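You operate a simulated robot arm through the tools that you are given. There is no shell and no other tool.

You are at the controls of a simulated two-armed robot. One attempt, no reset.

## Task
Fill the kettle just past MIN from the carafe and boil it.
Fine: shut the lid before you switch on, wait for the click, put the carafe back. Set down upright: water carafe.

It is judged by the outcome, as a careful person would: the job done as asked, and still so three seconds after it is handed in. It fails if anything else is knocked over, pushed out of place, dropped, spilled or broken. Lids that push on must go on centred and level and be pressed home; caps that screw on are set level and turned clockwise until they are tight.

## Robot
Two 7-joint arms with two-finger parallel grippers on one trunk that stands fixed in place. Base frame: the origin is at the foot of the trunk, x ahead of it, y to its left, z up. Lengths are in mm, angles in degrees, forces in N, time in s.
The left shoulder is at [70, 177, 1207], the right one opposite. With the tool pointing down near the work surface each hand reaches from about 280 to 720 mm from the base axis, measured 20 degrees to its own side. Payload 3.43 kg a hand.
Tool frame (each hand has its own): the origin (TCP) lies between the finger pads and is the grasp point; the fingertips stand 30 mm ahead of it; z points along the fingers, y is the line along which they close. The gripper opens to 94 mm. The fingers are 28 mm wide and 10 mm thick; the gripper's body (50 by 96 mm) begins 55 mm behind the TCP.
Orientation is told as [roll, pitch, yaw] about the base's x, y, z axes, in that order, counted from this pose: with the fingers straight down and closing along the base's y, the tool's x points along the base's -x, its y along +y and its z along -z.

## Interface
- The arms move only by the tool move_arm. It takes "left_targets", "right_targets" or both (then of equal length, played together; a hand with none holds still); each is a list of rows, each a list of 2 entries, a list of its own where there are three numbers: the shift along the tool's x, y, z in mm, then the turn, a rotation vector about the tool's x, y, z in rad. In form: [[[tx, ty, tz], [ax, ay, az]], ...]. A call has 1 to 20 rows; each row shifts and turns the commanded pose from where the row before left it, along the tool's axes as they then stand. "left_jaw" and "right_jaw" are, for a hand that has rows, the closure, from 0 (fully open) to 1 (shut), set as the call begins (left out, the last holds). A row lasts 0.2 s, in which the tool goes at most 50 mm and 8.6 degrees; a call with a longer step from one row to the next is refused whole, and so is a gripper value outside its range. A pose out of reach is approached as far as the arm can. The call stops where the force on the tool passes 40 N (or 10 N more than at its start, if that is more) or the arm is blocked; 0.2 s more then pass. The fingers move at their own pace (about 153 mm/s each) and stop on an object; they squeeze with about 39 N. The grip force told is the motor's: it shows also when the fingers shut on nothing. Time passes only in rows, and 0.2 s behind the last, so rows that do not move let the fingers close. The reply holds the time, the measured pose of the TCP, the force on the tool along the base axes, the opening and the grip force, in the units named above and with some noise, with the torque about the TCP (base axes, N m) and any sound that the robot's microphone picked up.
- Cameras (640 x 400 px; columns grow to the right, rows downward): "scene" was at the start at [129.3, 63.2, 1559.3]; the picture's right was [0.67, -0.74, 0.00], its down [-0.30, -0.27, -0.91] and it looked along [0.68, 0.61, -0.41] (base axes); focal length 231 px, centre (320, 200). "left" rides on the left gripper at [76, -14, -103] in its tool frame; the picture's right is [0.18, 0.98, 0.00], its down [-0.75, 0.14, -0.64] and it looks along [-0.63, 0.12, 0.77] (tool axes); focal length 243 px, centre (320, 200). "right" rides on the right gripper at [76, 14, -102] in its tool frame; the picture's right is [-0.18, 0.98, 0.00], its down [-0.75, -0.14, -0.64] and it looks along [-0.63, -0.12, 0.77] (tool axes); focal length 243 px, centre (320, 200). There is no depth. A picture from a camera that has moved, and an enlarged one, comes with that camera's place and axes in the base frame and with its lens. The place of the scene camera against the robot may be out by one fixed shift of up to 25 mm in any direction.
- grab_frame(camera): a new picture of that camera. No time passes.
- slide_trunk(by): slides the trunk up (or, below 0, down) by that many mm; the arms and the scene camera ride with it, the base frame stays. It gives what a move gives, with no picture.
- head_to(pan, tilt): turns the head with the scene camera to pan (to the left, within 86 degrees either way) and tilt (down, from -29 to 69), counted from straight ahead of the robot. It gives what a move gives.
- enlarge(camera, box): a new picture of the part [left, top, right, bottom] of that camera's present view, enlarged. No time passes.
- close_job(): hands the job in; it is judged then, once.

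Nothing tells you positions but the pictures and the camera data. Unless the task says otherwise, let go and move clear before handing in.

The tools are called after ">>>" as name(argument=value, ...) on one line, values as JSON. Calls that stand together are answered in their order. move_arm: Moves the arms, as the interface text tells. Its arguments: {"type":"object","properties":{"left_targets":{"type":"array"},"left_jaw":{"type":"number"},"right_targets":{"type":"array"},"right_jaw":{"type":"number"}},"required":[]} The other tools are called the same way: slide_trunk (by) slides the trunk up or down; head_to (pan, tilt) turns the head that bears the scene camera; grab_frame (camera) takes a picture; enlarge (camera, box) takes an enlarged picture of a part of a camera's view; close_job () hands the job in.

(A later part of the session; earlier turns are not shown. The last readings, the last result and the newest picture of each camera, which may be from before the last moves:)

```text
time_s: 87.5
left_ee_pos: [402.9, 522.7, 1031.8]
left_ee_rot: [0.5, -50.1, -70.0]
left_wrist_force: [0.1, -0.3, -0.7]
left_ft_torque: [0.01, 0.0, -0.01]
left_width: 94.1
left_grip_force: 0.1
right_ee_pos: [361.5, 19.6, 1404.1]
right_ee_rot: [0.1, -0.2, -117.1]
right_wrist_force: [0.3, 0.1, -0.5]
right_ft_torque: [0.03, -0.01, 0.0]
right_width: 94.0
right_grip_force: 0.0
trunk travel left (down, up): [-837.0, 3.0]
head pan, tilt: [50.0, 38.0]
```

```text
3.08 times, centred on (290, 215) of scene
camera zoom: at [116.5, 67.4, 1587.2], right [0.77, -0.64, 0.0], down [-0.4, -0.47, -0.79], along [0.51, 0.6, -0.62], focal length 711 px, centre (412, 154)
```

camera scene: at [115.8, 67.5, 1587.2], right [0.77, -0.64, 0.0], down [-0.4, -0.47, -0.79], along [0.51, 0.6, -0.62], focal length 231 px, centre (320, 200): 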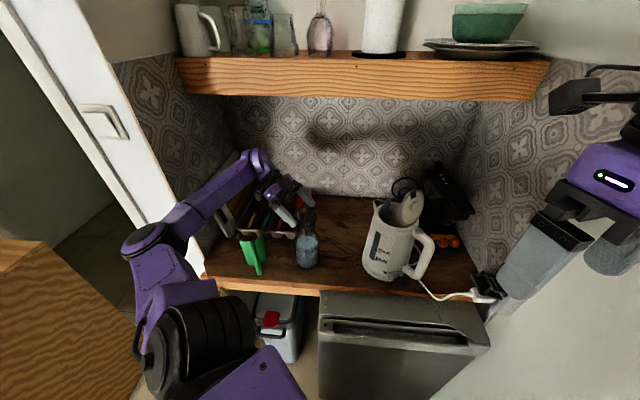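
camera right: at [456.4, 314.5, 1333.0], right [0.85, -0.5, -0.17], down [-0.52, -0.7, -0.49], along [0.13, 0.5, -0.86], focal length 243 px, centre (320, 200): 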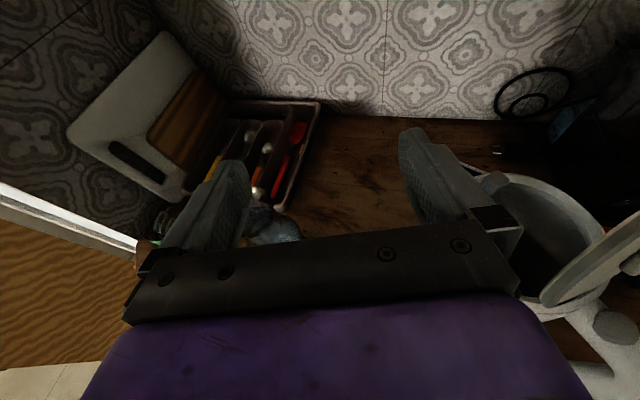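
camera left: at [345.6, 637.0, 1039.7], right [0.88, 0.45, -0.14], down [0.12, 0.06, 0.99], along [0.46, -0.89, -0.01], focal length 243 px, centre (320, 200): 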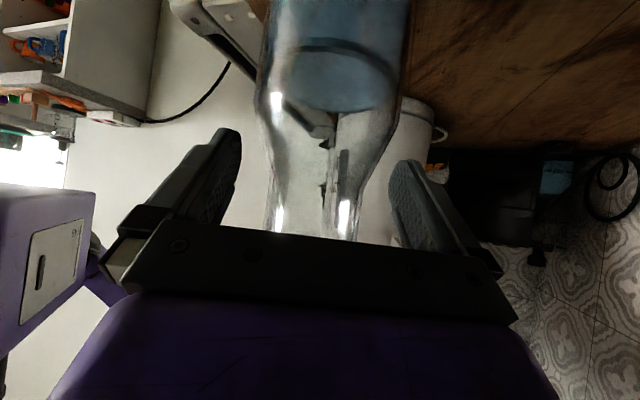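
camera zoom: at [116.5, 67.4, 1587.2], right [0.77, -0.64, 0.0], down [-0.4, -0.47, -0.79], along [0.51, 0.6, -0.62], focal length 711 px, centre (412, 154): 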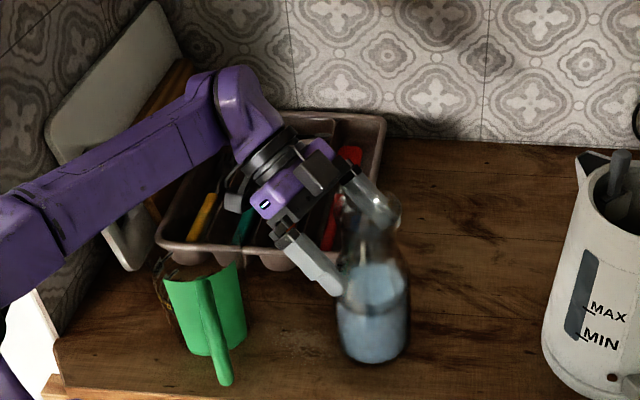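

Well centred (within ~1 mm). Continue the descent to z≈970.

>>> move_arm(left_targets=[[[11.5, 0, 9.65], [0, 0, 0]], [[11.5, 0, 9.65], [0, 0, 0]]])

>>> grab_frame(camera="left")

>>> enlarge(camera="scene", box=[230, 150, 350, 280])

```text
time_s: 88.1
left_ee_pos: [407.2, 522.5, 1014.8]
left_ee_rot: [2.2, -49.8, -71.5]
left_wrist_force: [1.2, 1.8, 19.5]
left_ft_torque: [2.56, 1.54, -0.3]
left_width: 93.9
left_grip_force: 0.0
right_ee_pos: [359.7, 16.8, 1405.0]
right_ee_rot: [0.0, 0.3, -117.2]
right_wrist_force: [0.0, 0.4, 0.5]
right_ft_torque: [0.01, -0.05, -0.01]
right_width: 93.8
right_grip_force: 0.1
trunk travel left (down, up): [-837.0, 3.0]
head pan, tilt: [50.0, 38.0]
stopped in row 2 (left hand): the force on the tool passed its limit at 47 N (the readings are from after the stop); the commanded pose is now the measured one
```

```text
taken
camera left: at [348.7, 636.0, 1022.3], right [0.88, 0.45, -0.11], down [0.11, 0.04, 0.99], along [0.46, -0.89, -0.01], focal length 243 px, centre (320, 200)
```

left: 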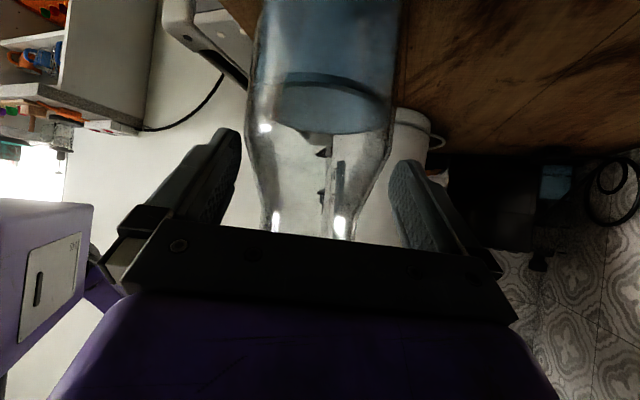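

```text
3.08 times, centred on (290, 215) of scene
camera zoom: at [114.5, 63.3, 1587.6], right [0.77, -0.64, 0.0], down [-0.39, -0.47, -0.79], along [0.51, 0.61, -0.61], focal length 711 px, centre (412, 154)
```

zoom: 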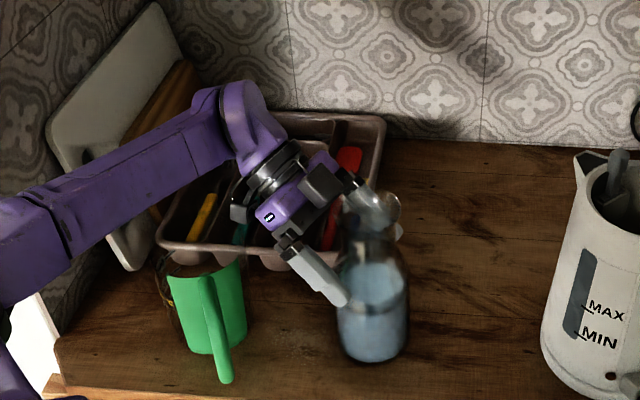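

The hand touched something at about (328,653): the camera housing is resting on the jug's top edge. I lift straight up at once.

>>> move_arm(left_targets=[[[-7.7, 0, -6.4], [0, 0, 0]], [[-11.5, 0, -9.65], [0, 0, 0]], [[-15.3, 0, -12.9], [0, 0, 0]]])

>>> enlarge(camera="scene", box=[230, 150, 350, 280])

>>> grab_frame(camera="left")

```text
time_s: 88.9
left_ee_pos: [406.0, 523.4, 1055.2]
left_ee_rot: [1.8, -49.9, -70.9]
left_wrist_force: [-0.1, -0.4, -0.4]
left_ft_torque: [0.0, -0.02, 0.0]
left_width: 94.0
left_grip_force: 0.0
right_ee_pos: [360.6, 18.7, 1404.4]
right_ee_rot: [0.0, -0.1, -117.1]
right_wrist_force: [0.6, -0.4, 0.8]
right_ft_torque: [-0.01, 0.01, 0.01]
right_width: 94.0
right_grip_force: 0.2
trunk travel left (down, up): [-837.0, 3.0]
head pan, tilt: [50.0, 38.0]
```

```text
3.08 times, centred on (290, 215) of scene
camera zoom: at [116.0, 66.5, 1587.2], right [0.77, -0.64, 0.0], down [-0.4, -0.47, -0.79], along [0.51, 0.6, -0.62], focal length 711 px, centre (412, 154)
```

zoom: 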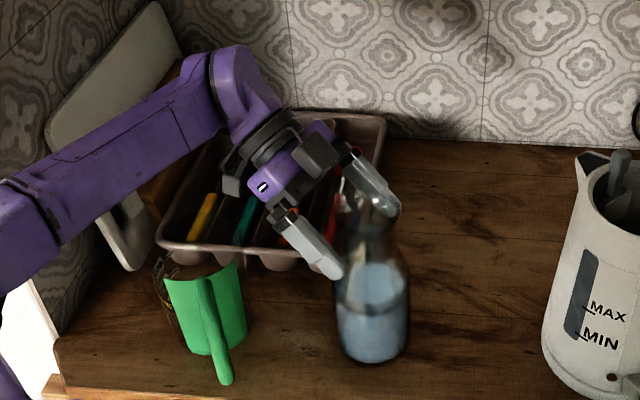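

```text
taken
camera left: at [347.1, 637.7, 1062.7], right [0.88, 0.45, -0.12], down [0.11, 0.05, 0.99], along [0.46, -0.89, -0.01], focal length 243 px, centre (320, 200)
```

left: 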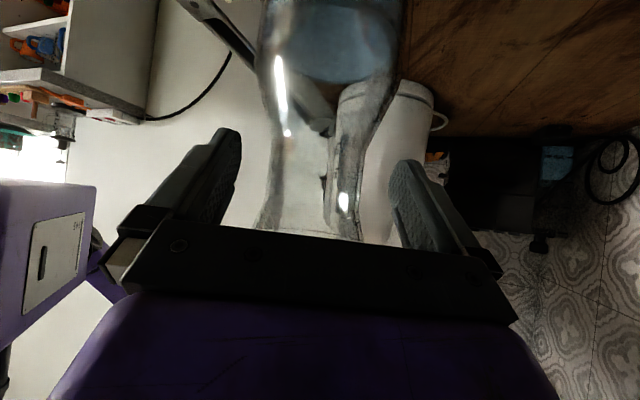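

The jug looks unmoved; its clear body reaches x≈328 with a top near z≈1000. I rotate the hand to θ≈−78° (camera shifts ~30 mm away from the jug), level it, and recheck centring.

>>> move_arm(left_targets=[[[0, 0, 0], [0.0475, 0, 0.028]], [[0, 0, 0], [0.0475, 0, 0.028]], [[0, 0, 0], [0, 0, 0]]])

>>> enlarge(camera="left", box=[200, 0, 440, 240])

>>> enlarge(camera="scene", box=[230, 170, 330, 280])

```text
time_s: 89.7
left_ee_pos: [405.9, 522.8, 1055.2]
left_ee_rot: [0.1, -49.8, -76.0]
left_wrist_force: [-0.5, -0.8, -0.3]
left_ft_torque: [0.0, -0.02, 0.02]
left_width: 94.0
left_grip_force: 0.1
right_ee_pos: [361.3, 20.1, 1404.0]
right_ee_rot: [0.0, 0.1, -117.1]
right_wrist_force: [-0.3, 0.4, -0.3]
right_ft_torque: [0.0, -0.03, -0.03]
right_width: 93.9
right_grip_force: 0.0
trunk travel left (down, up): [-837.0, 3.0]
head pan, tilt: [50.0, 38.0]
```

```text
1.67 times, centred on (320, 120) of left
camera zoom: at [360.5, 643.2, 1063.2], right [0.92, 0.35, -0.14], down [0.13, 0.04, 0.99], along [0.36, -0.93, -0.01], focal length 404 px, centre (320, 333)
```

zoom: 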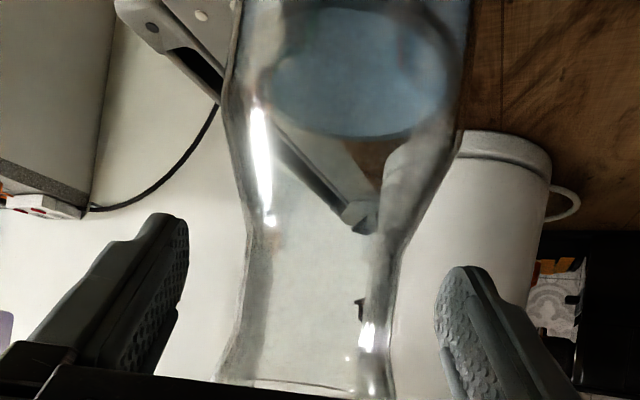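

```text
3.64 times, centred on (280, 225) of scene
camera zoom: at [116.0, 67.3, 1587.2], right [0.77, -0.64, 0.0], down [-0.4, -0.47, -0.79], along [0.51, 0.6, -0.62], focal length 840 px, centre (466, 109)
```

zoom: 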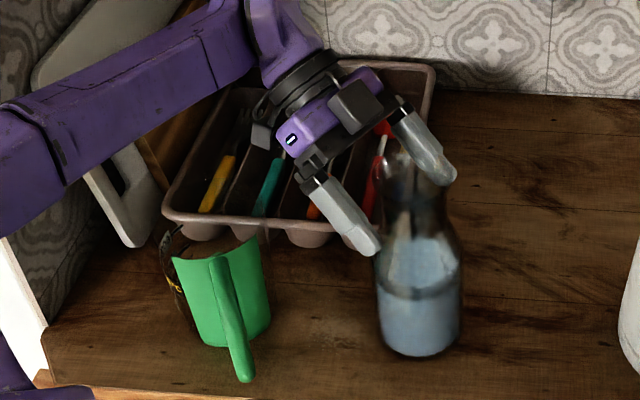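

Centred within ~1 mm and the carafe is unmoved. I add 2° more yaw and descend in small steps, checking for force.

>>> move_arm(left_targets=[[[0, 0, 0], [0.0334, 0, 0.028]], [[11.5, 0, 9.65], [0, 0, 0]], [[11.5, 0, 9.65], [0, 0, 0]], [[11.5, 0, 9.65], [0, 0, 0]]])

>>> grab_frame(camera="left")

```text
time_s: 90.7
left_ee_pos: [405.8, 525.7, 1011.1]
left_ee_rot: [0.2, -49.9, -78.4]
left_wrist_force: [-0.2, 0.7, -1.1]
left_ft_torque: [0.01, -0.03, -0.02]
left_width: 94.1
left_grip_force: 0.1
right_ee_pos: [360.6, 19.9, 1404.4]
right_ee_rot: [0.1, -0.1, -117.1]
right_wrist_force: [0.1, 0.1, 0.0]
right_ft_torque: [0.0, -0.03, -0.03]
right_width: 93.9
right_grip_force: 0.0
trunk travel left (down, up): [-837.0, 3.0]
head pan, tilt: [50.0, 38.0]
```

```text
taken
camera left: at [365.6, 646.7, 1018.9], right [0.94, 0.31, -0.14], down [0.14, 0.03, 0.99], along [0.32, -0.95, -0.01], focal length 243 px, centre (320, 200)
```

left: 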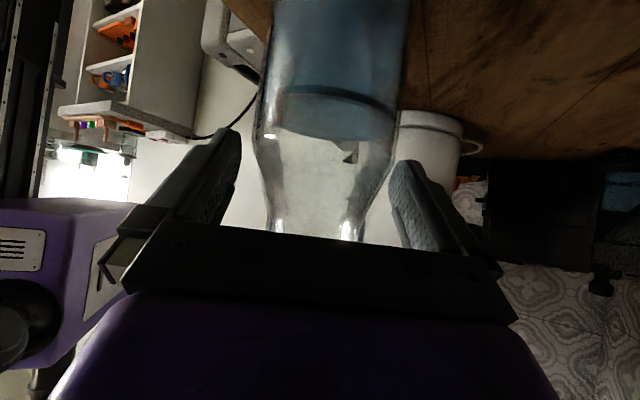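

Clear so far. Continue down in 10-mm steps to ≈970.

>>> move_arm(left_targets=[[[7.7, 0, 6.4], [0, 0, 0]], [[7.7, 0, 6.4], [0, 0, 0]]])

>>> grab_frame(camera="left")

>>> enlarge(camera="scene", box=[230, 170, 330, 280])

```text
time_s: 91.3
left_ee_pos: [406.7, 522.8, 990.9]
left_ee_rot: [0.2, -49.8, -78.4]
left_wrist_force: [-0.8, -0.2, 0.7]
left_ft_torque: [0.02, 0.02, 0.0]
left_width: 94.0
left_grip_force: 0.0
right_ee_pos: [361.2, 20.4, 1404.5]
right_ee_rot: [0.0, -0.1, -117.0]
right_wrist_force: [-0.3, 0.0, -0.3]
right_ft_torque: [-0.01, 0.02, -0.01]
right_width: 93.7
right_grip_force: 0.1
trunk travel left (down, up): [-837.0, 3.0]
head pan, tilt: [50.0, 38.0]
```

```text
taken
camera left: at [367.6, 645.8, 998.6], right [0.94, 0.31, -0.14], down [0.14, 0.03, 0.99], along [0.32, -0.95, -0.01], focal length 243 px, centre (320, 200)
```

left: 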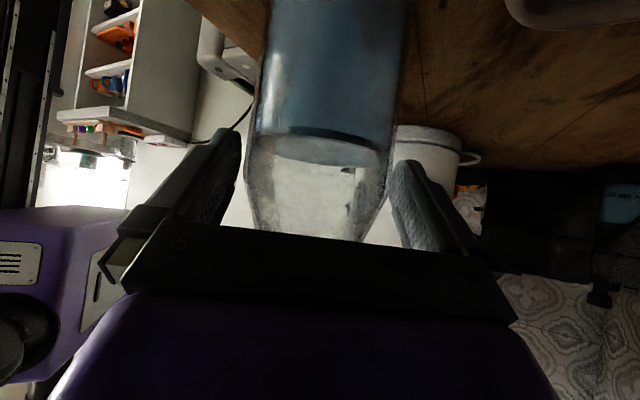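

```text
3.64 times, centred on (280, 225) of scene
camera zoom: at [117.1, 67.0, 1587.1], right [0.77, -0.64, 0.0], down [-0.4, -0.47, -0.79], along [0.51, 0.6, -0.62], focal length 840 px, centre (466, 109)
```

zoom: 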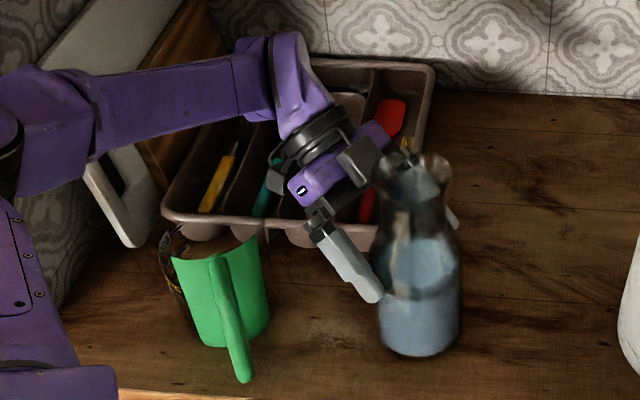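

Still centred and force-free. Two more 10-mm steps.

>>> move_arm(left_targets=[[[5, -0.5, 4.2], [0, 0, 0]], [[5, 0, 4.2], [0, 0, 0]], [[5, 0, 4.2], [0, 0, 0]]])

>>> grab_frame(camera="left")

>>> enlarge(camera="scene", box=[230, 170, 330, 280])

```text
time_s: 92.1
left_ee_pos: [404.8, 522.6, 972.0]
left_ee_rot: [0.1, -49.9, -78.5]
left_wrist_force: [0.2, 0.3, 0.2]
left_ft_torque: [0.04, 0.03, -0.02]
left_width: 94.1
left_grip_force: 0.0
right_ee_pos: [361.5, 20.7, 1405.1]
right_ee_rot: [0.0, 0.0, -117.2]
right_wrist_force: [-1.0, 0.7, 0.5]
right_ft_torque: [0.01, 0.03, 0.01]
right_width: 94.0
right_grip_force: 0.0
trunk travel left (down, up): [-837.0, 3.0]
head pan, tilt: [50.0, 38.0]
```

```text
taken
camera left: at [365.0, 645.5, 978.9], right [0.94, 0.32, -0.14], down [0.14, 0.03, 0.99], along [0.32, -0.95, -0.01], focal length 243 px, centre (320, 200)
```

left: 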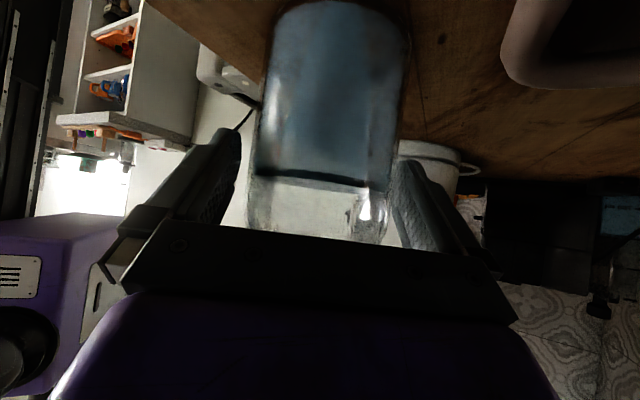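

```text
3.64 times, centred on (280, 225) of scene
camera zoom: at [116.3, 67.1, 1587.2], right [0.77, -0.64, 0.0], down [-0.4, -0.47, -0.79], along [0.51, 0.6, -0.62], focal length 840 px, centre (466, 109)
```

zoom: 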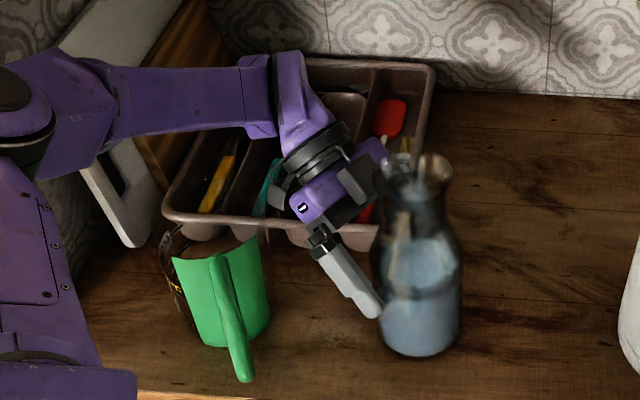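

The fingers straddle the body at z≈962 with no contact. I close the left gripper on the carafe.

>>> move_arm(left_targets=[[[0, 0, 0], [0, 0, 0]], [[0, 0, 0], [0, 0, 0]], [[0, 0, 0], [0, 0, 0]], [[0, 0, 0], [0, 0, 0]]], left_jaw=1.0)

>>> grab_frame(camera="left")

>>> enlarge(camera="scene", box=[230, 170, 330, 280])

```text
time_s: 93.1
left_ee_pos: [405.0, 523.8, 972.1]
left_ee_rot: [0.1, -50.0, -78.4]
left_wrist_force: [0.8, 0.8, 0.9]
left_ft_torque: [0.0, 0.1, -0.02]
left_width: 87.3
left_grip_force: 39.3
right_ee_pos: [360.8, 19.3, 1404.1]
right_ee_rot: [0.0, -0.1, -117.1]
right_wrist_force: [0.4, 0.4, 0.5]
right_ft_torque: [0.0, -0.02, 0.0]
right_width: 93.9
right_grip_force: 0.1
trunk travel left (down, up): [-837.0, 3.0]
head pan, tilt: [50.0, 38.0]
```

```text
taken
camera left: at [365.0, 645.5, 979.0], right [0.94, 0.31, -0.14], down [0.14, 0.03, 0.99], along [0.32, -0.95, -0.01], focal length 243 px, centre (320, 200)
```

left: 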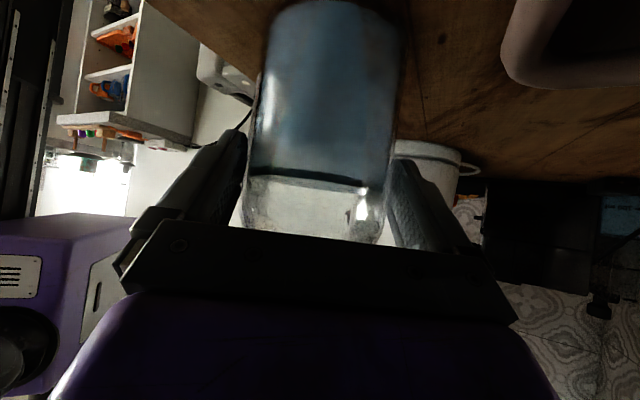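

```text
3.64 times, centred on (280, 225) of scene
camera zoom: at [116.3, 67.3, 1587.2], right [0.77, -0.64, 0.0], down [-0.4, -0.47, -0.79], along [0.51, 0.6, -0.62], focal length 840 px, centre (466, 109)
```

zoom: 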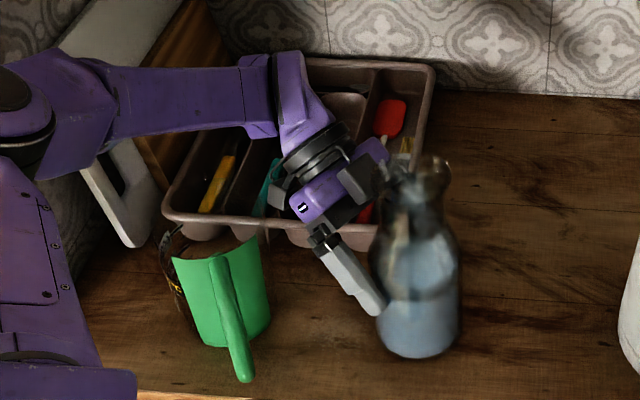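

The carafe is gripped (width 87.3, 39 N) at TCP (405.0,523.8,972.1), rot (0.1,−50,−78.4) – I'll remember this for putting it back. Lift slightly and check.

>>> move_arm(left_targets=[[[-3.8, 0, -3.2], [0, 0, 0]], [[-7.7, 0, -6.4], [0, 0, 0]], [[-11.5, 0, -9.65], [0, 0, 0]]])

>>> enlarge(camera="scene", box=[230, 170, 330, 280])

```text
time_s: 93.9
left_ee_pos: [404.4, 523.4, 1000.2]
left_ee_rot: [0.1, -49.9, -78.3]
left_wrist_force: [-0.7, -1.1, -5.7]
left_ft_torque: [0.18, 0.02, 0.01]
left_width: 87.1
left_grip_force: 38.1
right_ee_pos: [361.6, 20.8, 1403.8]
right_ee_rot: [0.0, -0.1, -117.1]
right_wrist_force: [-0.8, -0.3, 0.0]
right_ft_torque: [0.0, -0.01, 0.0]
right_width: 93.7
right_grip_force: 0.0
trunk travel left (down, up): [-837.0, 3.0]
head pan, tilt: [50.0, 38.0]
```

```text
3.64 times, centred on (280, 225) of scene
camera zoom: at [116.4, 67.9, 1587.1], right [0.77, -0.64, 0.0], down [-0.4, -0.47, -0.79], along [0.51, 0.6, -0.62], focal length 840 px, centre (466, 109)
```

zoom: 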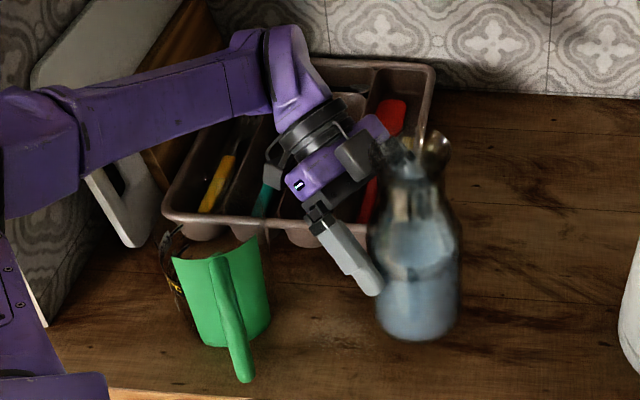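

The carafe lifted cleanly (weight ≈ 5.8 N). Plan: raise it, carry it upright to beside the kettle's spout, then roll the hand to pour with the mouth over the opening. First, raise it.

>>> move_arm(left_targets=[[[-15.3, 0, -12.9], [0, 0, 0]], [[-15.3, 0, -12.9], [0, 0, 0]], [[-15.3, 0, -12.9], [0, 0, 0]], [[-15.3, 0, -12.9], [0, 0, 0]], [[-15.3, 0, -12.9], [0, 0, 0]], [[-15.3, 0, -12.9], [0, 0, 0]]])

>>> grab_frame(camera="scene")

>>> grab_frame(camera="left")

```text
time_s: 95.3
left_ee_pos: [405.3, 524.1, 1123.1]
left_ee_rot: [0.0, -49.9, -78.4]
left_wrist_force: [0.3, -0.5, -6.1]
left_ft_torque: [0.12, 0.04, 0.0]
left_width: 87.0
left_grip_force: 39.0
right_ee_pos: [361.0, 20.6, 1404.4]
right_ee_rot: [0.0, -0.1, -117.0]
right_wrist_force: [-0.3, -0.2, 0.6]
right_ft_torque: [0.0, -0.01, 0.03]
right_width: 94.0
right_grip_force: 0.1
trunk travel left (down, up): [-837.0, 3.0]
head pan, tilt: [50.0, 38.0]
```

```text
taken
camera scene: at [116.9, 67.6, 1587.1], right [0.77, -0.64, 0.0], down [-0.4, -0.47, -0.79], along [0.51, 0.6, -0.62], focal length 231 px, centre (320, 200)
```

scene: 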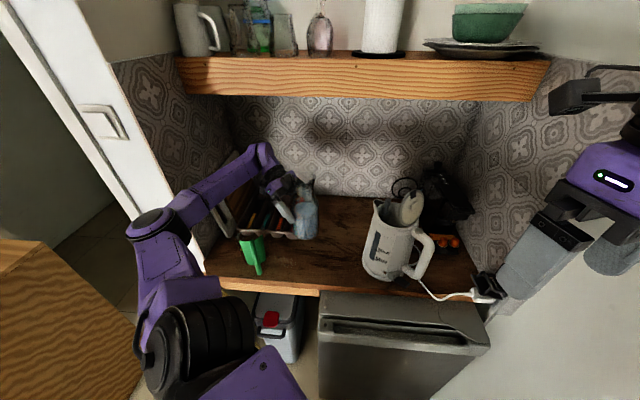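

```text
taken
camera left: at [366.1, 645.3, 1129.4], right [0.94, 0.31, -0.14], down [0.14, 0.03, 0.99], along [0.32, -0.95, -0.01], focal length 243 px, centre (320, 200)
```

left: 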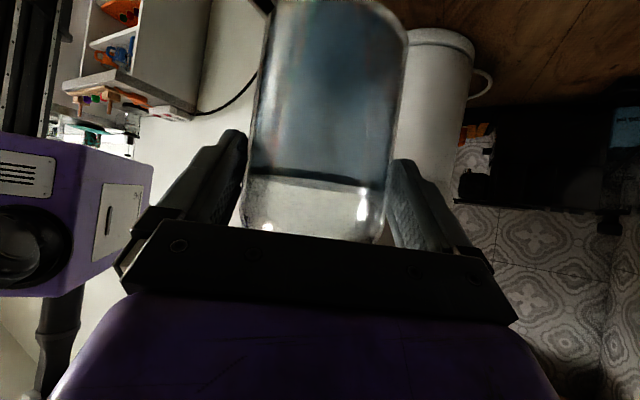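

Held steadily. Now carry it toward the kettle while turning the hand from θ −78° to −20°, keeping the carafe upright. First half:

>>> move_arm(left_targets=[[[-9.3, 20.7, 1.3], [-0.0867, 0, -0.0728]], [[-10.8, 19.8, 3.1], [-0.0867, 0, -0.0728]], [[-12.2, 18.6, 4.8], [-0.0867, 0, -0.0728]], [[-13.5, 17.2, 6.3], [-0.0867, 0, -0.0728]], [[-14.7, 15.5, 7.7], [-0.0867, 0, -0.0728]]])

>>> grab_frame(camera="scene")

```text
time_s: 96.5
left_ee_pos: [515.9, 509.8, 1151.5]
left_ee_rot: [0.0, -49.9, -45.8]
left_wrist_force: [0.0, -0.6, -7.0]
left_ft_torque: [0.1, 0.09, 0.01]
left_width: 86.9
left_grip_force: 39.3
right_ee_pos: [362.7, 20.4, 1404.3]
right_ee_rot: [-0.1, -0.1, -117.1]
right_wrist_force: [0.4, 0.2, 0.5]
right_ft_torque: [-0.03, 0.0, -0.01]
right_width: 94.1
right_grip_force: 0.0
trunk travel left (down, up): [-837.0, 3.0]
head pan, tilt: [50.0, 38.0]
```

```text
taken
camera scene: at [118.0, 67.2, 1587.0], right [0.77, -0.64, 0.0], down [-0.4, -0.47, -0.79], along [0.51, 0.6, -0.62], focal length 231 px, centre (320, 200)
```

scene: 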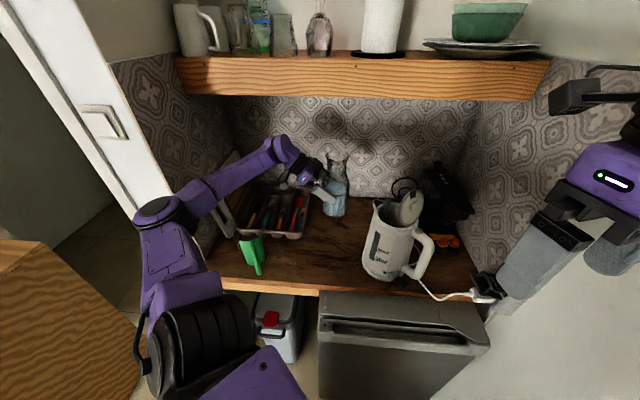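

Good. Second half of the carry.

>>> move_arm(left_targets=[[[-15.8, 13.7, 9.0], [-0.0867, 0, -0.0728]], [[-16.7, 11.7, 10.1], [-0.0867, 0, -0.0728]], [[-17.5, 9.6, 11.0], [-0.0867, 0, -0.0728]], [[-18.1, 7.3, 11.7], [-0.0867, 0, -0.0728]]])

>>> head_to(pan=38, tilt=35)

>>> grab_frame(camera="scene")

>>> grab_frame(camera="left")

```text
time_s: 97.5
left_ee_pos: [603.0, 497.8, 1178.4]
left_ee_rot: [0.0, -49.9, -19.9]
left_wrist_force: [0.4, 0.5, -5.9]
left_ft_torque: [0.05, 0.14, 0.03]
left_width: 86.8
left_grip_force: 39.2
right_ee_pos: [361.5, 20.7, 1404.6]
right_ee_rot: [-0.1, -0.1, -117.2]
right_wrist_force: [-0.5, -0.7, -0.1]
right_ft_torque: [0.05, 0.0, -0.03]
right_width: 94.2
right_grip_force: 0.2
trunk travel left (down, up): [-837.0, 3.0]
head pan, tilt: [50.0, 38.0]
```

```text
time_s: 98.2
left_ee_pos: [601.8, 498.4, 1179.2]
left_ee_rot: [0.1, -50.0, -20.2]
left_wrist_force: [-0.7, -0.7, -6.3]
left_ft_torque: [0.07, 0.12, -0.01]
left_width: 86.9
left_grip_force: 38.5
right_ee_pos: [361.6, 20.7, 1404.3]
right_ee_rot: [0.0, -0.1, -117.1]
right_wrist_force: [-0.1, -0.2, -0.8]
right_ft_torque: [0.02, 0.03, 0.0]
right_width: 94.2
right_grip_force: 0.1
trunk travel left (down, up): [-837.0, 3.0]
head pan, tilt: [38.0, 35.0]
```

```text
taken
camera scene: at [131.6, 55.8, 1591.6], right [0.62, -0.79, 0.0], down [-0.45, -0.35, -0.82], along [0.64, 0.5, -0.57], focal length 231 px, centre (320, 200)
```

scene: 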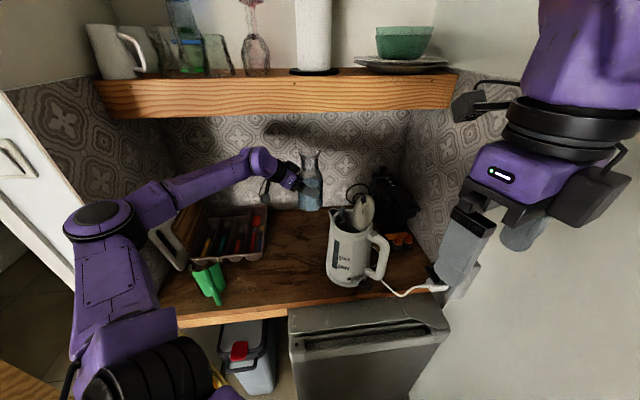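

```text
taken
camera left: at [477.1, 528.3, 1185.1], right [0.22, 0.96, -0.14], down [0.04, 0.13, 0.99], along [0.97, -0.23, -0.01], focal length 243 px, centre (320, 200)
```

left: 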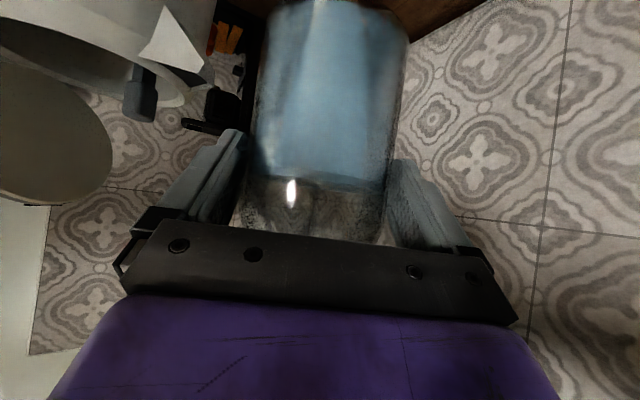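

At staging beside the spout. I zoom to check the coffee machine's extent behind the kettle before choosing the pouring side.

>>> enlarge(camera="scene", box=[270, 130, 430, 300])

>>> enlarge(camera="left", box=[0, 0, 260, 210])

```text
2.35 times, centred on (350, 215) of scene
camera zoom: at [131.6, 55.8, 1591.6], right [0.62, -0.79, 0.0], down [-0.45, -0.35, -0.82], along [0.64, 0.5, -0.57], focal length 543 px, centre (249, 165)
```

zoom: 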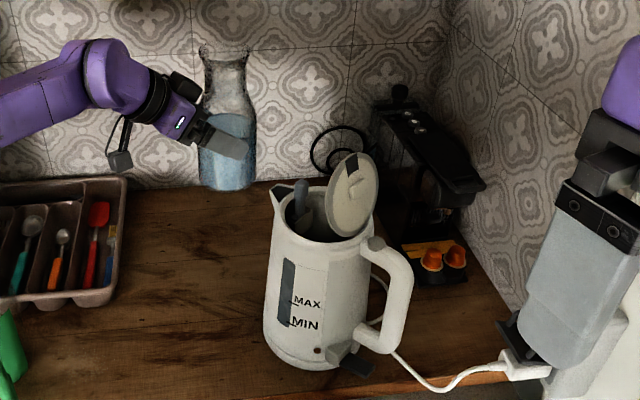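

```text
1.90 times, centred on (130, 105) of left
camera zoom: at [477.1, 528.3, 1185.1], right [0.22, 0.96, -0.14], down [0.04, 0.13, 0.99], along [0.97, -0.23, -0.01], focal length 462 px, centre (682, 381)
```

zoom: 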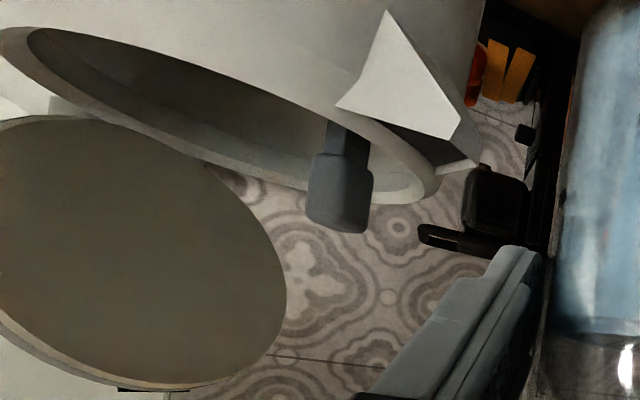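

The coffee machine stays at y<≈304 behind the kettle, so pouring with the carafe body toward far-left (θ≈−20°) is clear. Next I raise the hand's pitch to −10° (carafe leans back 30°, no spill) at staging.

>>> move_arm(left_targets=[[[-17.6, -1.2, 5.2], [0, -0.1309, 0]], [[-16.8, -1.2, 3.6], [0, -0.1309, 0]], [[-16.2, -1.2, 2.1], [0, -0.1309, 0]], [[-15.8, -1.2, 0.4], [0, -0.1309, 0]]])

>>> enlarge(camera="scene", box=[230, 110, 430, 300])

```text
time_s: 99.2
left_ee_pos: [638.6, 479.4, 1230.3]
left_ee_rot: [0.8, -79.9, -20.7]
left_wrist_force: [-0.1, -0.5, -5.8]
left_ft_torque: [0.07, 0.13, 0.03]
left_width: 86.8
left_grip_force: 39.2
right_ee_pos: [362.1, 20.2, 1404.0]
right_ee_rot: [0.0, -0.1, -117.1]
right_wrist_force: [0.4, -0.5, -0.3]
right_ft_torque: [0.01, -0.01, 0.02]
right_width: 93.7
right_grip_force: 0.0
trunk travel left (down, up): [-837.0, 3.0]
head pan, tilt: [38.0, 35.0]
```

```text
2.11 times, centred on (330, 205) of scene
camera zoom: at [131.6, 56.1, 1591.6], right [0.62, -0.79, 0.0], down [-0.45, -0.35, -0.82], along [0.64, 0.5, -0.57], focal length 486 px, centre (299, 190)
```

zoom: 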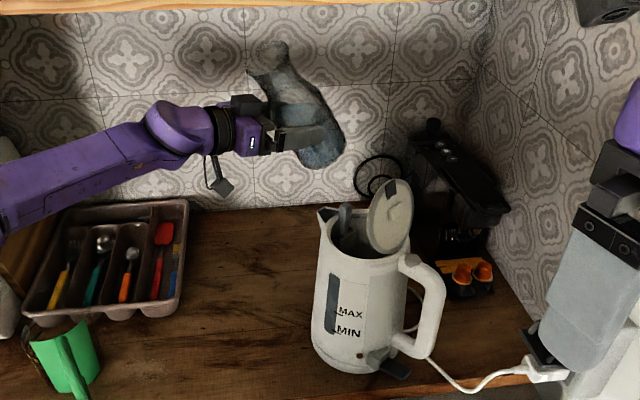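

Pitch done, grip steady. Now roll the hand by 40° first, to check direction and clearance.

>>> move_arm(left_targets=[[[0, 0, 0], [0, 0, 0.1396]], [[0, 0, 0], [0, 0, 0.1396]], [[0, 0, 0], [0, 0, 0.1396]], [[0, 0, 0], [0, 0, 0.1396]], [[0, 0, 0], [0, 0, 0.1396]]])

>>> enlarge(camera="scene", box=[230, 110, 430, 300])

>>> grab_frame(camera="left")

```text
time_s: 100.4
left_ee_pos: [638.4, 480.5, 1229.5]
left_ee_rot: [74.6, -48.8, -98.2]
left_wrist_force: [-0.3, 0.2, -6.4]
left_ft_torque: [0.08, 0.11, 0.0]
left_width: 86.7
left_grip_force: 39.1
right_ee_pos: [362.1, 21.2, 1405.0]
right_ee_rot: [0.0, -0.1, -117.1]
right_wrist_force: [-0.7, -0.7, -0.1]
right_ft_torque: [0.0, 0.01, 0.01]
right_width: 93.7
right_grip_force: 0.1
trunk travel left (down, up): [-837.0, 3.0]
head pan, tilt: [38.0, 35.0]
```

```text
2.11 times, centred on (330, 205) of scene
camera zoom: at [131.5, 56.1, 1591.6], right [0.62, -0.79, 0.0], down [-0.45, -0.35, -0.82], along [0.64, 0.5, -0.57], focal length 486 px, centre (299, 190)
```

zoom: 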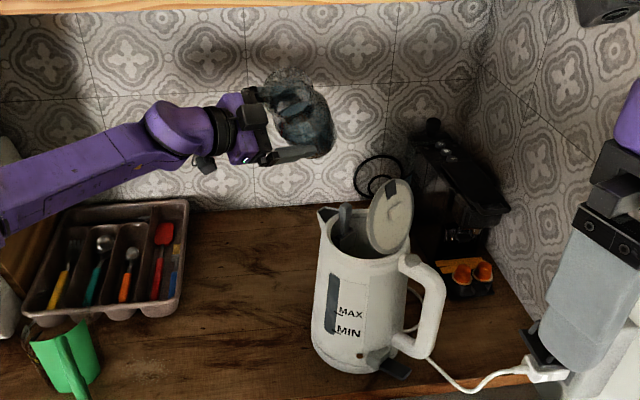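

```text
taken
camera left: at [545.6, 555.0, 1180.0], right [0.38, 0.79, 0.49], down [-0.61, -0.18, 0.77], along [0.69, -0.59, 0.42], focal length 243 px, centre (320, 200)
```

left: 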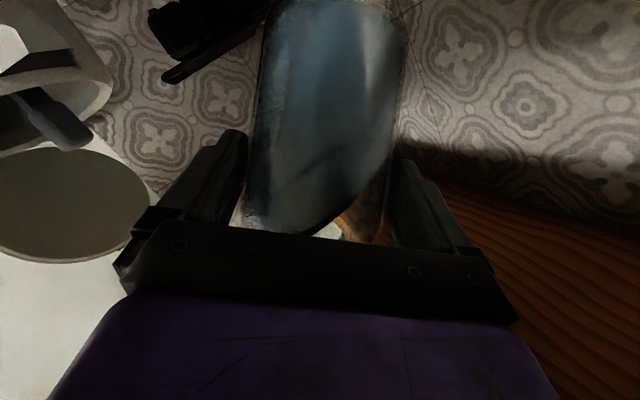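

Rolling works, no spill. I roll another 20° (tilt ≈ 61°, still below pouring), then move the mouth over the kettle opening from the spout side, keeping the hand ~20 mm above peg and spout.

>>> move_arm(left_targets=[[[0, 0, 0], [0, 0, 0.1164]], [[0, 0, 0], [0, 0, 0.1164]], [[0, 0, 0], [0, 0, 0.1164]], [[-8.3, -11.5, 21.5], [0, 0, 0]], [[-8.3, -11.5, 21.5], [0, 0, 0]], [[-8.3, -11.5, 21.5], [0, 0, 0]]])

>>> enlarge(camera="scene", box=[230, 110, 430, 300])

>>> grab_frame(camera="left")

```text
time_s: 101.8
left_ee_pos: [681.5, 422.5, 1200.4]
left_ee_rot: [78.4, -29.3, -104.1]
left_wrist_force: [-0.5, 0.3, -7.2]
left_ft_torque: [0.14, 0.13, 0.03]
left_width: 86.7
left_grip_force: 38.6
right_ee_pos: [362.4, 20.2, 1404.9]
right_ee_rot: [-0.1, 0.0, -117.1]
right_wrist_force: [0.2, 0.4, -0.5]
right_ft_torque: [0.0, 0.04, -0.02]
right_width: 93.8
right_grip_force: 0.1
trunk travel left (down, up): [-837.0, 3.0]
head pan, tilt: [38.0, 35.0]
```

```text
2.11 times, centred on (330, 205) of scene
camera zoom: at [132.5, 55.4, 1591.5], right [0.62, -0.79, 0.0], down [-0.45, -0.35, -0.82], along [0.64, 0.5, -0.57], focal length 486 px, centre (299, 190)
```

zoom: 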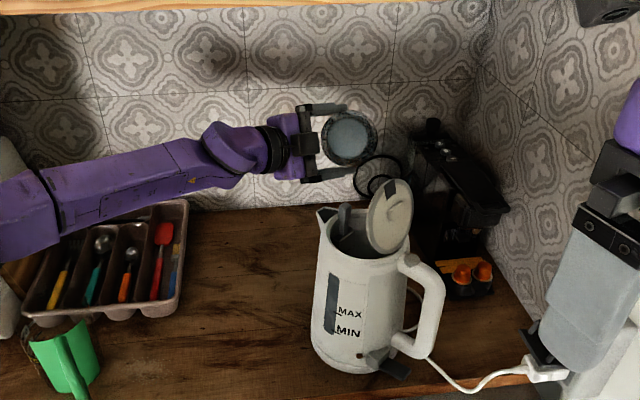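

```text
taken
camera left: at [599.2, 515.7, 1167.4], right [0.35, 0.57, 0.75], down [-0.71, -0.36, 0.6], along [0.61, -0.74, 0.28], focal length 243 px, centre (320, 200)
```

left: 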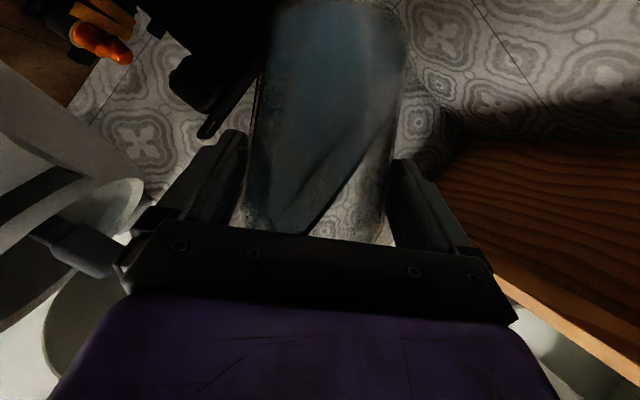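

Clearances fine (gripper's lower end ~58 mm above the spout). Finish the approach.

>>> move_arm(left_targets=[[[-8.3, -11.5, 21.5], [0, 0, 0]], [[-8.3, -11.5, 21.5], [0, 0, 0]]])

>>> enlarge(camera="scene", box=[270, 130, 430, 290])

>>> grab_frame(camera="left")

```text
time_s: 102.4
left_ee_pos: [712.2, 384.8, 1180.3]
left_ee_rot: [78.3, -29.4, -104.1]
left_wrist_force: [0.2, 0.1, -6.0]
left_ft_torque: [0.12, 0.11, -0.01]
left_width: 86.7
left_grip_force: 39.1
right_ee_pos: [363.9, 19.6, 1403.8]
right_ee_rot: [-0.1, -0.1, -117.2]
right_wrist_force: [0.1, -0.8, 0.1]
right_ft_torque: [0.04, 0.02, 0.05]
right_width: 93.7
right_grip_force: 0.0
trunk travel left (down, up): [-837.0, 3.0]
head pan, tilt: [38.0, 35.0]
```

```text
2.50 times, centred on (350, 210) of scene
camera zoom: at [134.0, 54.4, 1591.4], right [0.62, -0.79, 0.0], down [-0.45, -0.35, -0.82], along [0.64, 0.5, -0.58], focal length 577 px, centre (245, 175)
```

zoom: 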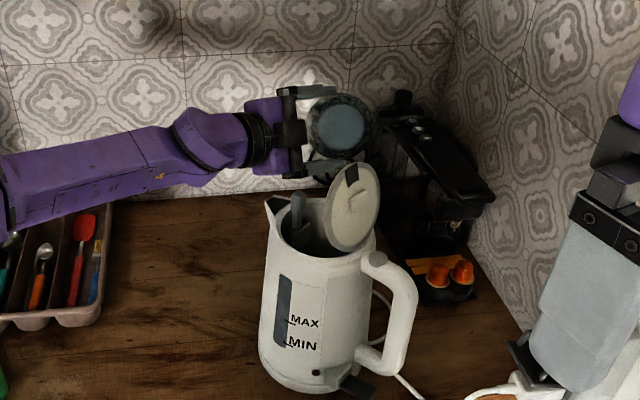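

```text
taken
camera left: at [629.1, 478.4, 1149.5], right [0.35, 0.56, 0.75], down [-0.71, -0.36, 0.6], along [0.61, -0.74, 0.28], focal length 243 px, centre (320, 200)
```

left: 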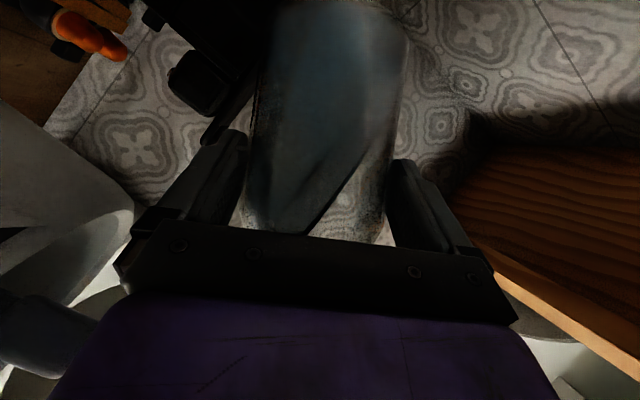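

The mouth is right above the opening as seen from the scene camera. Baseline zoom of the gauge, then tilt gently further with the mouth held over the opening.

>>> enlarge(camera="scene", box=[322, 235, 362, 275])

>>> move_arm(left_targets=[[[6.2, -4.7, 2.3], [0, 0, 0.1047]], [[5.7, -5.3, 2.2], [0, 0, 0.1047]]])

>>> enlarge(camera="scene", box=[300, 150, 400, 280])

```text
10.00 times, centred on (342, 255) of scene
camera zoom: at [134.0, 54.4, 1591.4], right [0.62, -0.79, 0.0], down [-0.45, -0.35, -0.82], along [0.64, 0.5, -0.58], focal length 2310 px, centre (100, -350)
```

zoom: 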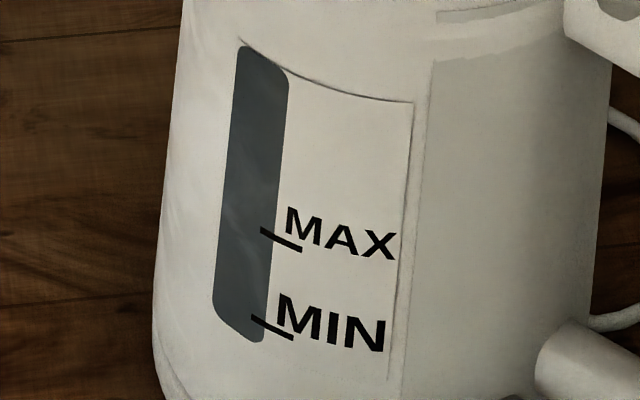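

```text
time_s: 103.0
left_ee_pos: [715.7, 390.9, 1166.6]
left_ee_rot: [79.4, -17.6, -106.7]
left_wrist_force: [0.3, -0.2, -6.0]
left_ft_torque: [0.12, 0.15, -0.01]
left_width: 86.8
left_grip_force: 39.1
right_ee_pos: [363.3, 19.8, 1403.5]
right_ee_rot: [-0.1, -0.1, -117.0]
right_wrist_force: [-0.5, 0.2, 0.3]
right_ft_torque: [0.02, -0.01, 0.03]
right_width: 94.1
right_grip_force: 0.0
trunk travel left (down, up): [-837.0, 3.0]
head pan, tilt: [38.0, 35.0]
```

```text
3.08 times, centred on (350, 215) of scene
camera zoom: at [133.2, 55.7, 1591.5], right [0.62, -0.79, 0.0], down [-0.45, -0.35, -0.82], along [0.64, 0.5, -0.58], focal length 711 px, centre (228, 154)
```

zoom: 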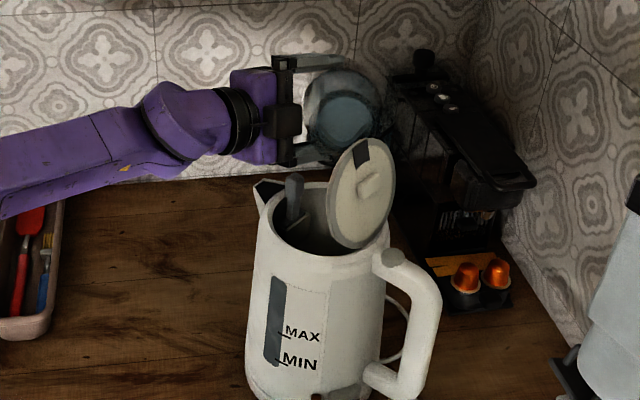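

Tilt ≈ 69°, no flow yet. Increase to ≈ 77° where flow may begin, then look.

>>> move_arm(left_targets=[[[-0.2, 5.1, 0.8], [0, 0, 0.0785]], [[0.2, 5.1, 0.8], [0, 0, 0.0785]], [[0, 0, 0], [0, 0, 0]]])

>>> enlarge(camera="scene", box=[300, 150, 400, 280])

>>> grab_frame(camera="left")

```text
time_s: 103.8
left_ee_pos: [718.2, 392.7, 1177.0]
left_ee_rot: [79.8, -8.7, -108.4]
left_wrist_force: [0.5, -0.8, -6.1]
left_ft_torque: [0.08, 0.07, 0.03]
left_width: 86.8
left_grip_force: 39.0
right_ee_pos: [361.4, 19.7, 1405.2]
right_ee_rot: [0.0, -0.1, -117.1]
right_wrist_force: [0.5, -0.8, -0.1]
right_ft_torque: [0.02, 0.01, -0.02]
right_width: 94.1
right_grip_force: 0.0
trunk travel left (down, up): [-837.0, 3.0]
head pan, tilt: [38.0, 35.0]
```

```text
3.08 times, centred on (350, 215) of scene
camera zoom: at [131.4, 55.9, 1591.6], right [0.62, -0.79, 0.0], down [-0.45, -0.35, -0.82], along [0.64, 0.5, -0.57], focal length 711 px, centre (228, 154)
```

zoom: 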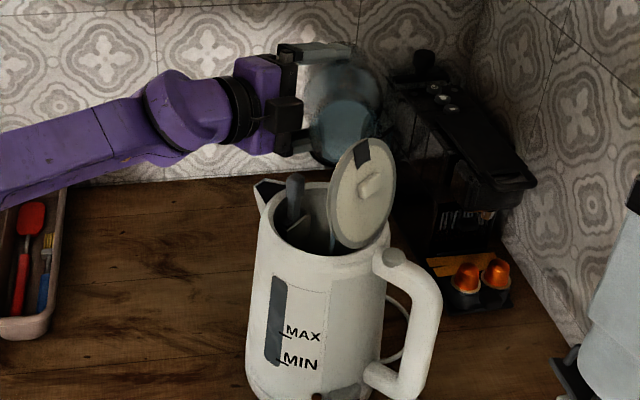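

```text
taken
camera left: at [644.4, 497.5, 1168.9], right [0.27, 0.26, 0.93], down [-0.8, -0.48, 0.36], along [0.54, -0.84, 0.08], focal length 243 px, centre (320, 200)
```

left: 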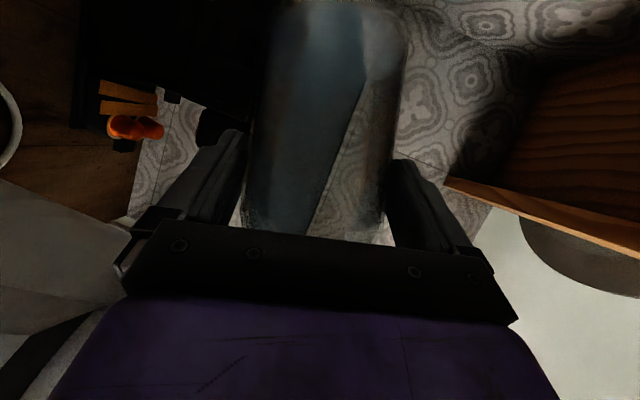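

Tilt ≈ 77°, water has run up toward the neck, nothing flowing yet. I increase in 3° steps with the mouth held in place.

>>> move_arm(left_targets=[[[-0.4, 5.0, 0], [0, 0, 0.0524]], [[0, 0, 0], [0, 0, 0]], [[0, 0, 0], [0, 0, 0]]])

>>> enlarge(camera="scene", box=[300, 150, 400, 280])

```text
time_s: 104.6
left_ee_pos: [719.7, 393.0, 1182.3]
left_ee_rot: [80.0, -5.8, -108.9]
left_wrist_force: [0.1, 0.1, -5.2]
left_ft_torque: [0.1, 0.1, 0.01]
left_width: 86.8
left_grip_force: 38.0
right_ee_pos: [362.0, 19.9, 1404.4]
right_ee_rot: [0.0, -0.2, -117.1]
right_wrist_force: [0.6, -0.8, -1.3]
right_ft_torque: [0.0, 0.01, -0.02]
right_width: 93.8
right_grip_force: 0.1
trunk travel left (down, up): [-837.0, 3.0]
head pan, tilt: [38.0, 35.0]
```

```text
3.08 times, centred on (350, 215) of scene
camera zoom: at [131.5, 55.9, 1591.6], right [0.62, -0.79, 0.0], down [-0.45, -0.35, -0.82], along [0.64, 0.5, -0.57], focal length 711 px, centre (228, 154)
```

zoom: 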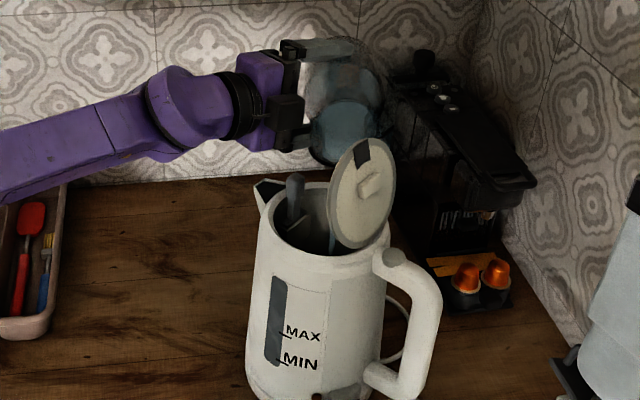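

Still no visible stream. Another step.

>>> move_arm(left_targets=[[[-0.4, 5.0, 0], [0, 0, 0.0524]], [[0, 0, 0], [0, 0, 0]], [[0, 0, 0], [0, 0, 0]]])

>>> enlarge(camera="scene", box=[310, 160, 380, 230])

>>> enlarge(camera="scene", box=[322, 235, 362, 275])

```text
time_s: 105.4
left_ee_pos: [721.0, 392.0, 1185.4]
left_ee_rot: [79.9, -2.9, -109.5]
left_wrist_force: [-0.4, 0.2, -5.5]
left_ft_torque: [0.07, 0.07, -0.01]
left_width: 86.6
left_grip_force: 38.4
right_ee_pos: [361.1, 20.0, 1404.5]
right_ee_rot: [0.1, -0.1, -117.1]
right_wrist_force: [0.5, -0.9, 0.0]
right_ft_torque: [0.01, 0.01, 0.06]
right_width: 94.3
right_grip_force: 0.1
trunk travel left (down, up): [-837.0, 3.0]
head pan, tilt: [38.0, 35.0]
```

```text
5.71 times, centred on (345, 195) of scene
camera zoom: at [131.5, 55.8, 1591.6], right [0.62, -0.79, 0.0], down [-0.45, -0.35, -0.82], along [0.64, 0.5, -0.57], focal length 1320 px, centre (177, 229)
```

zoom: 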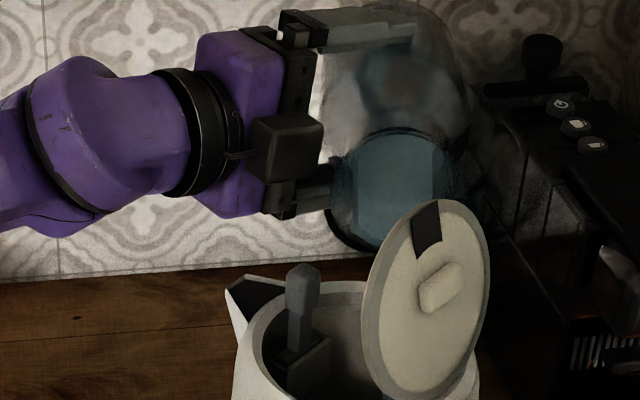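

```text
10.00 times, centred on (342, 255) of scene
camera zoom: at [131.5, 55.8, 1591.6], right [0.62, -0.79, 0.0], down [-0.45, -0.35, -0.82], along [0.64, 0.5, -0.57], focal length 2310 px, centre (100, -350)
```

zoom: 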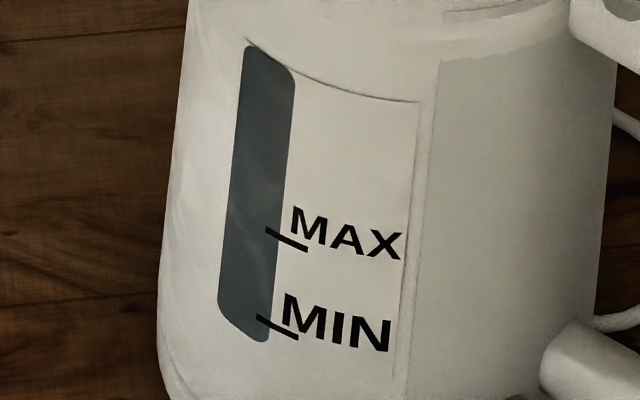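

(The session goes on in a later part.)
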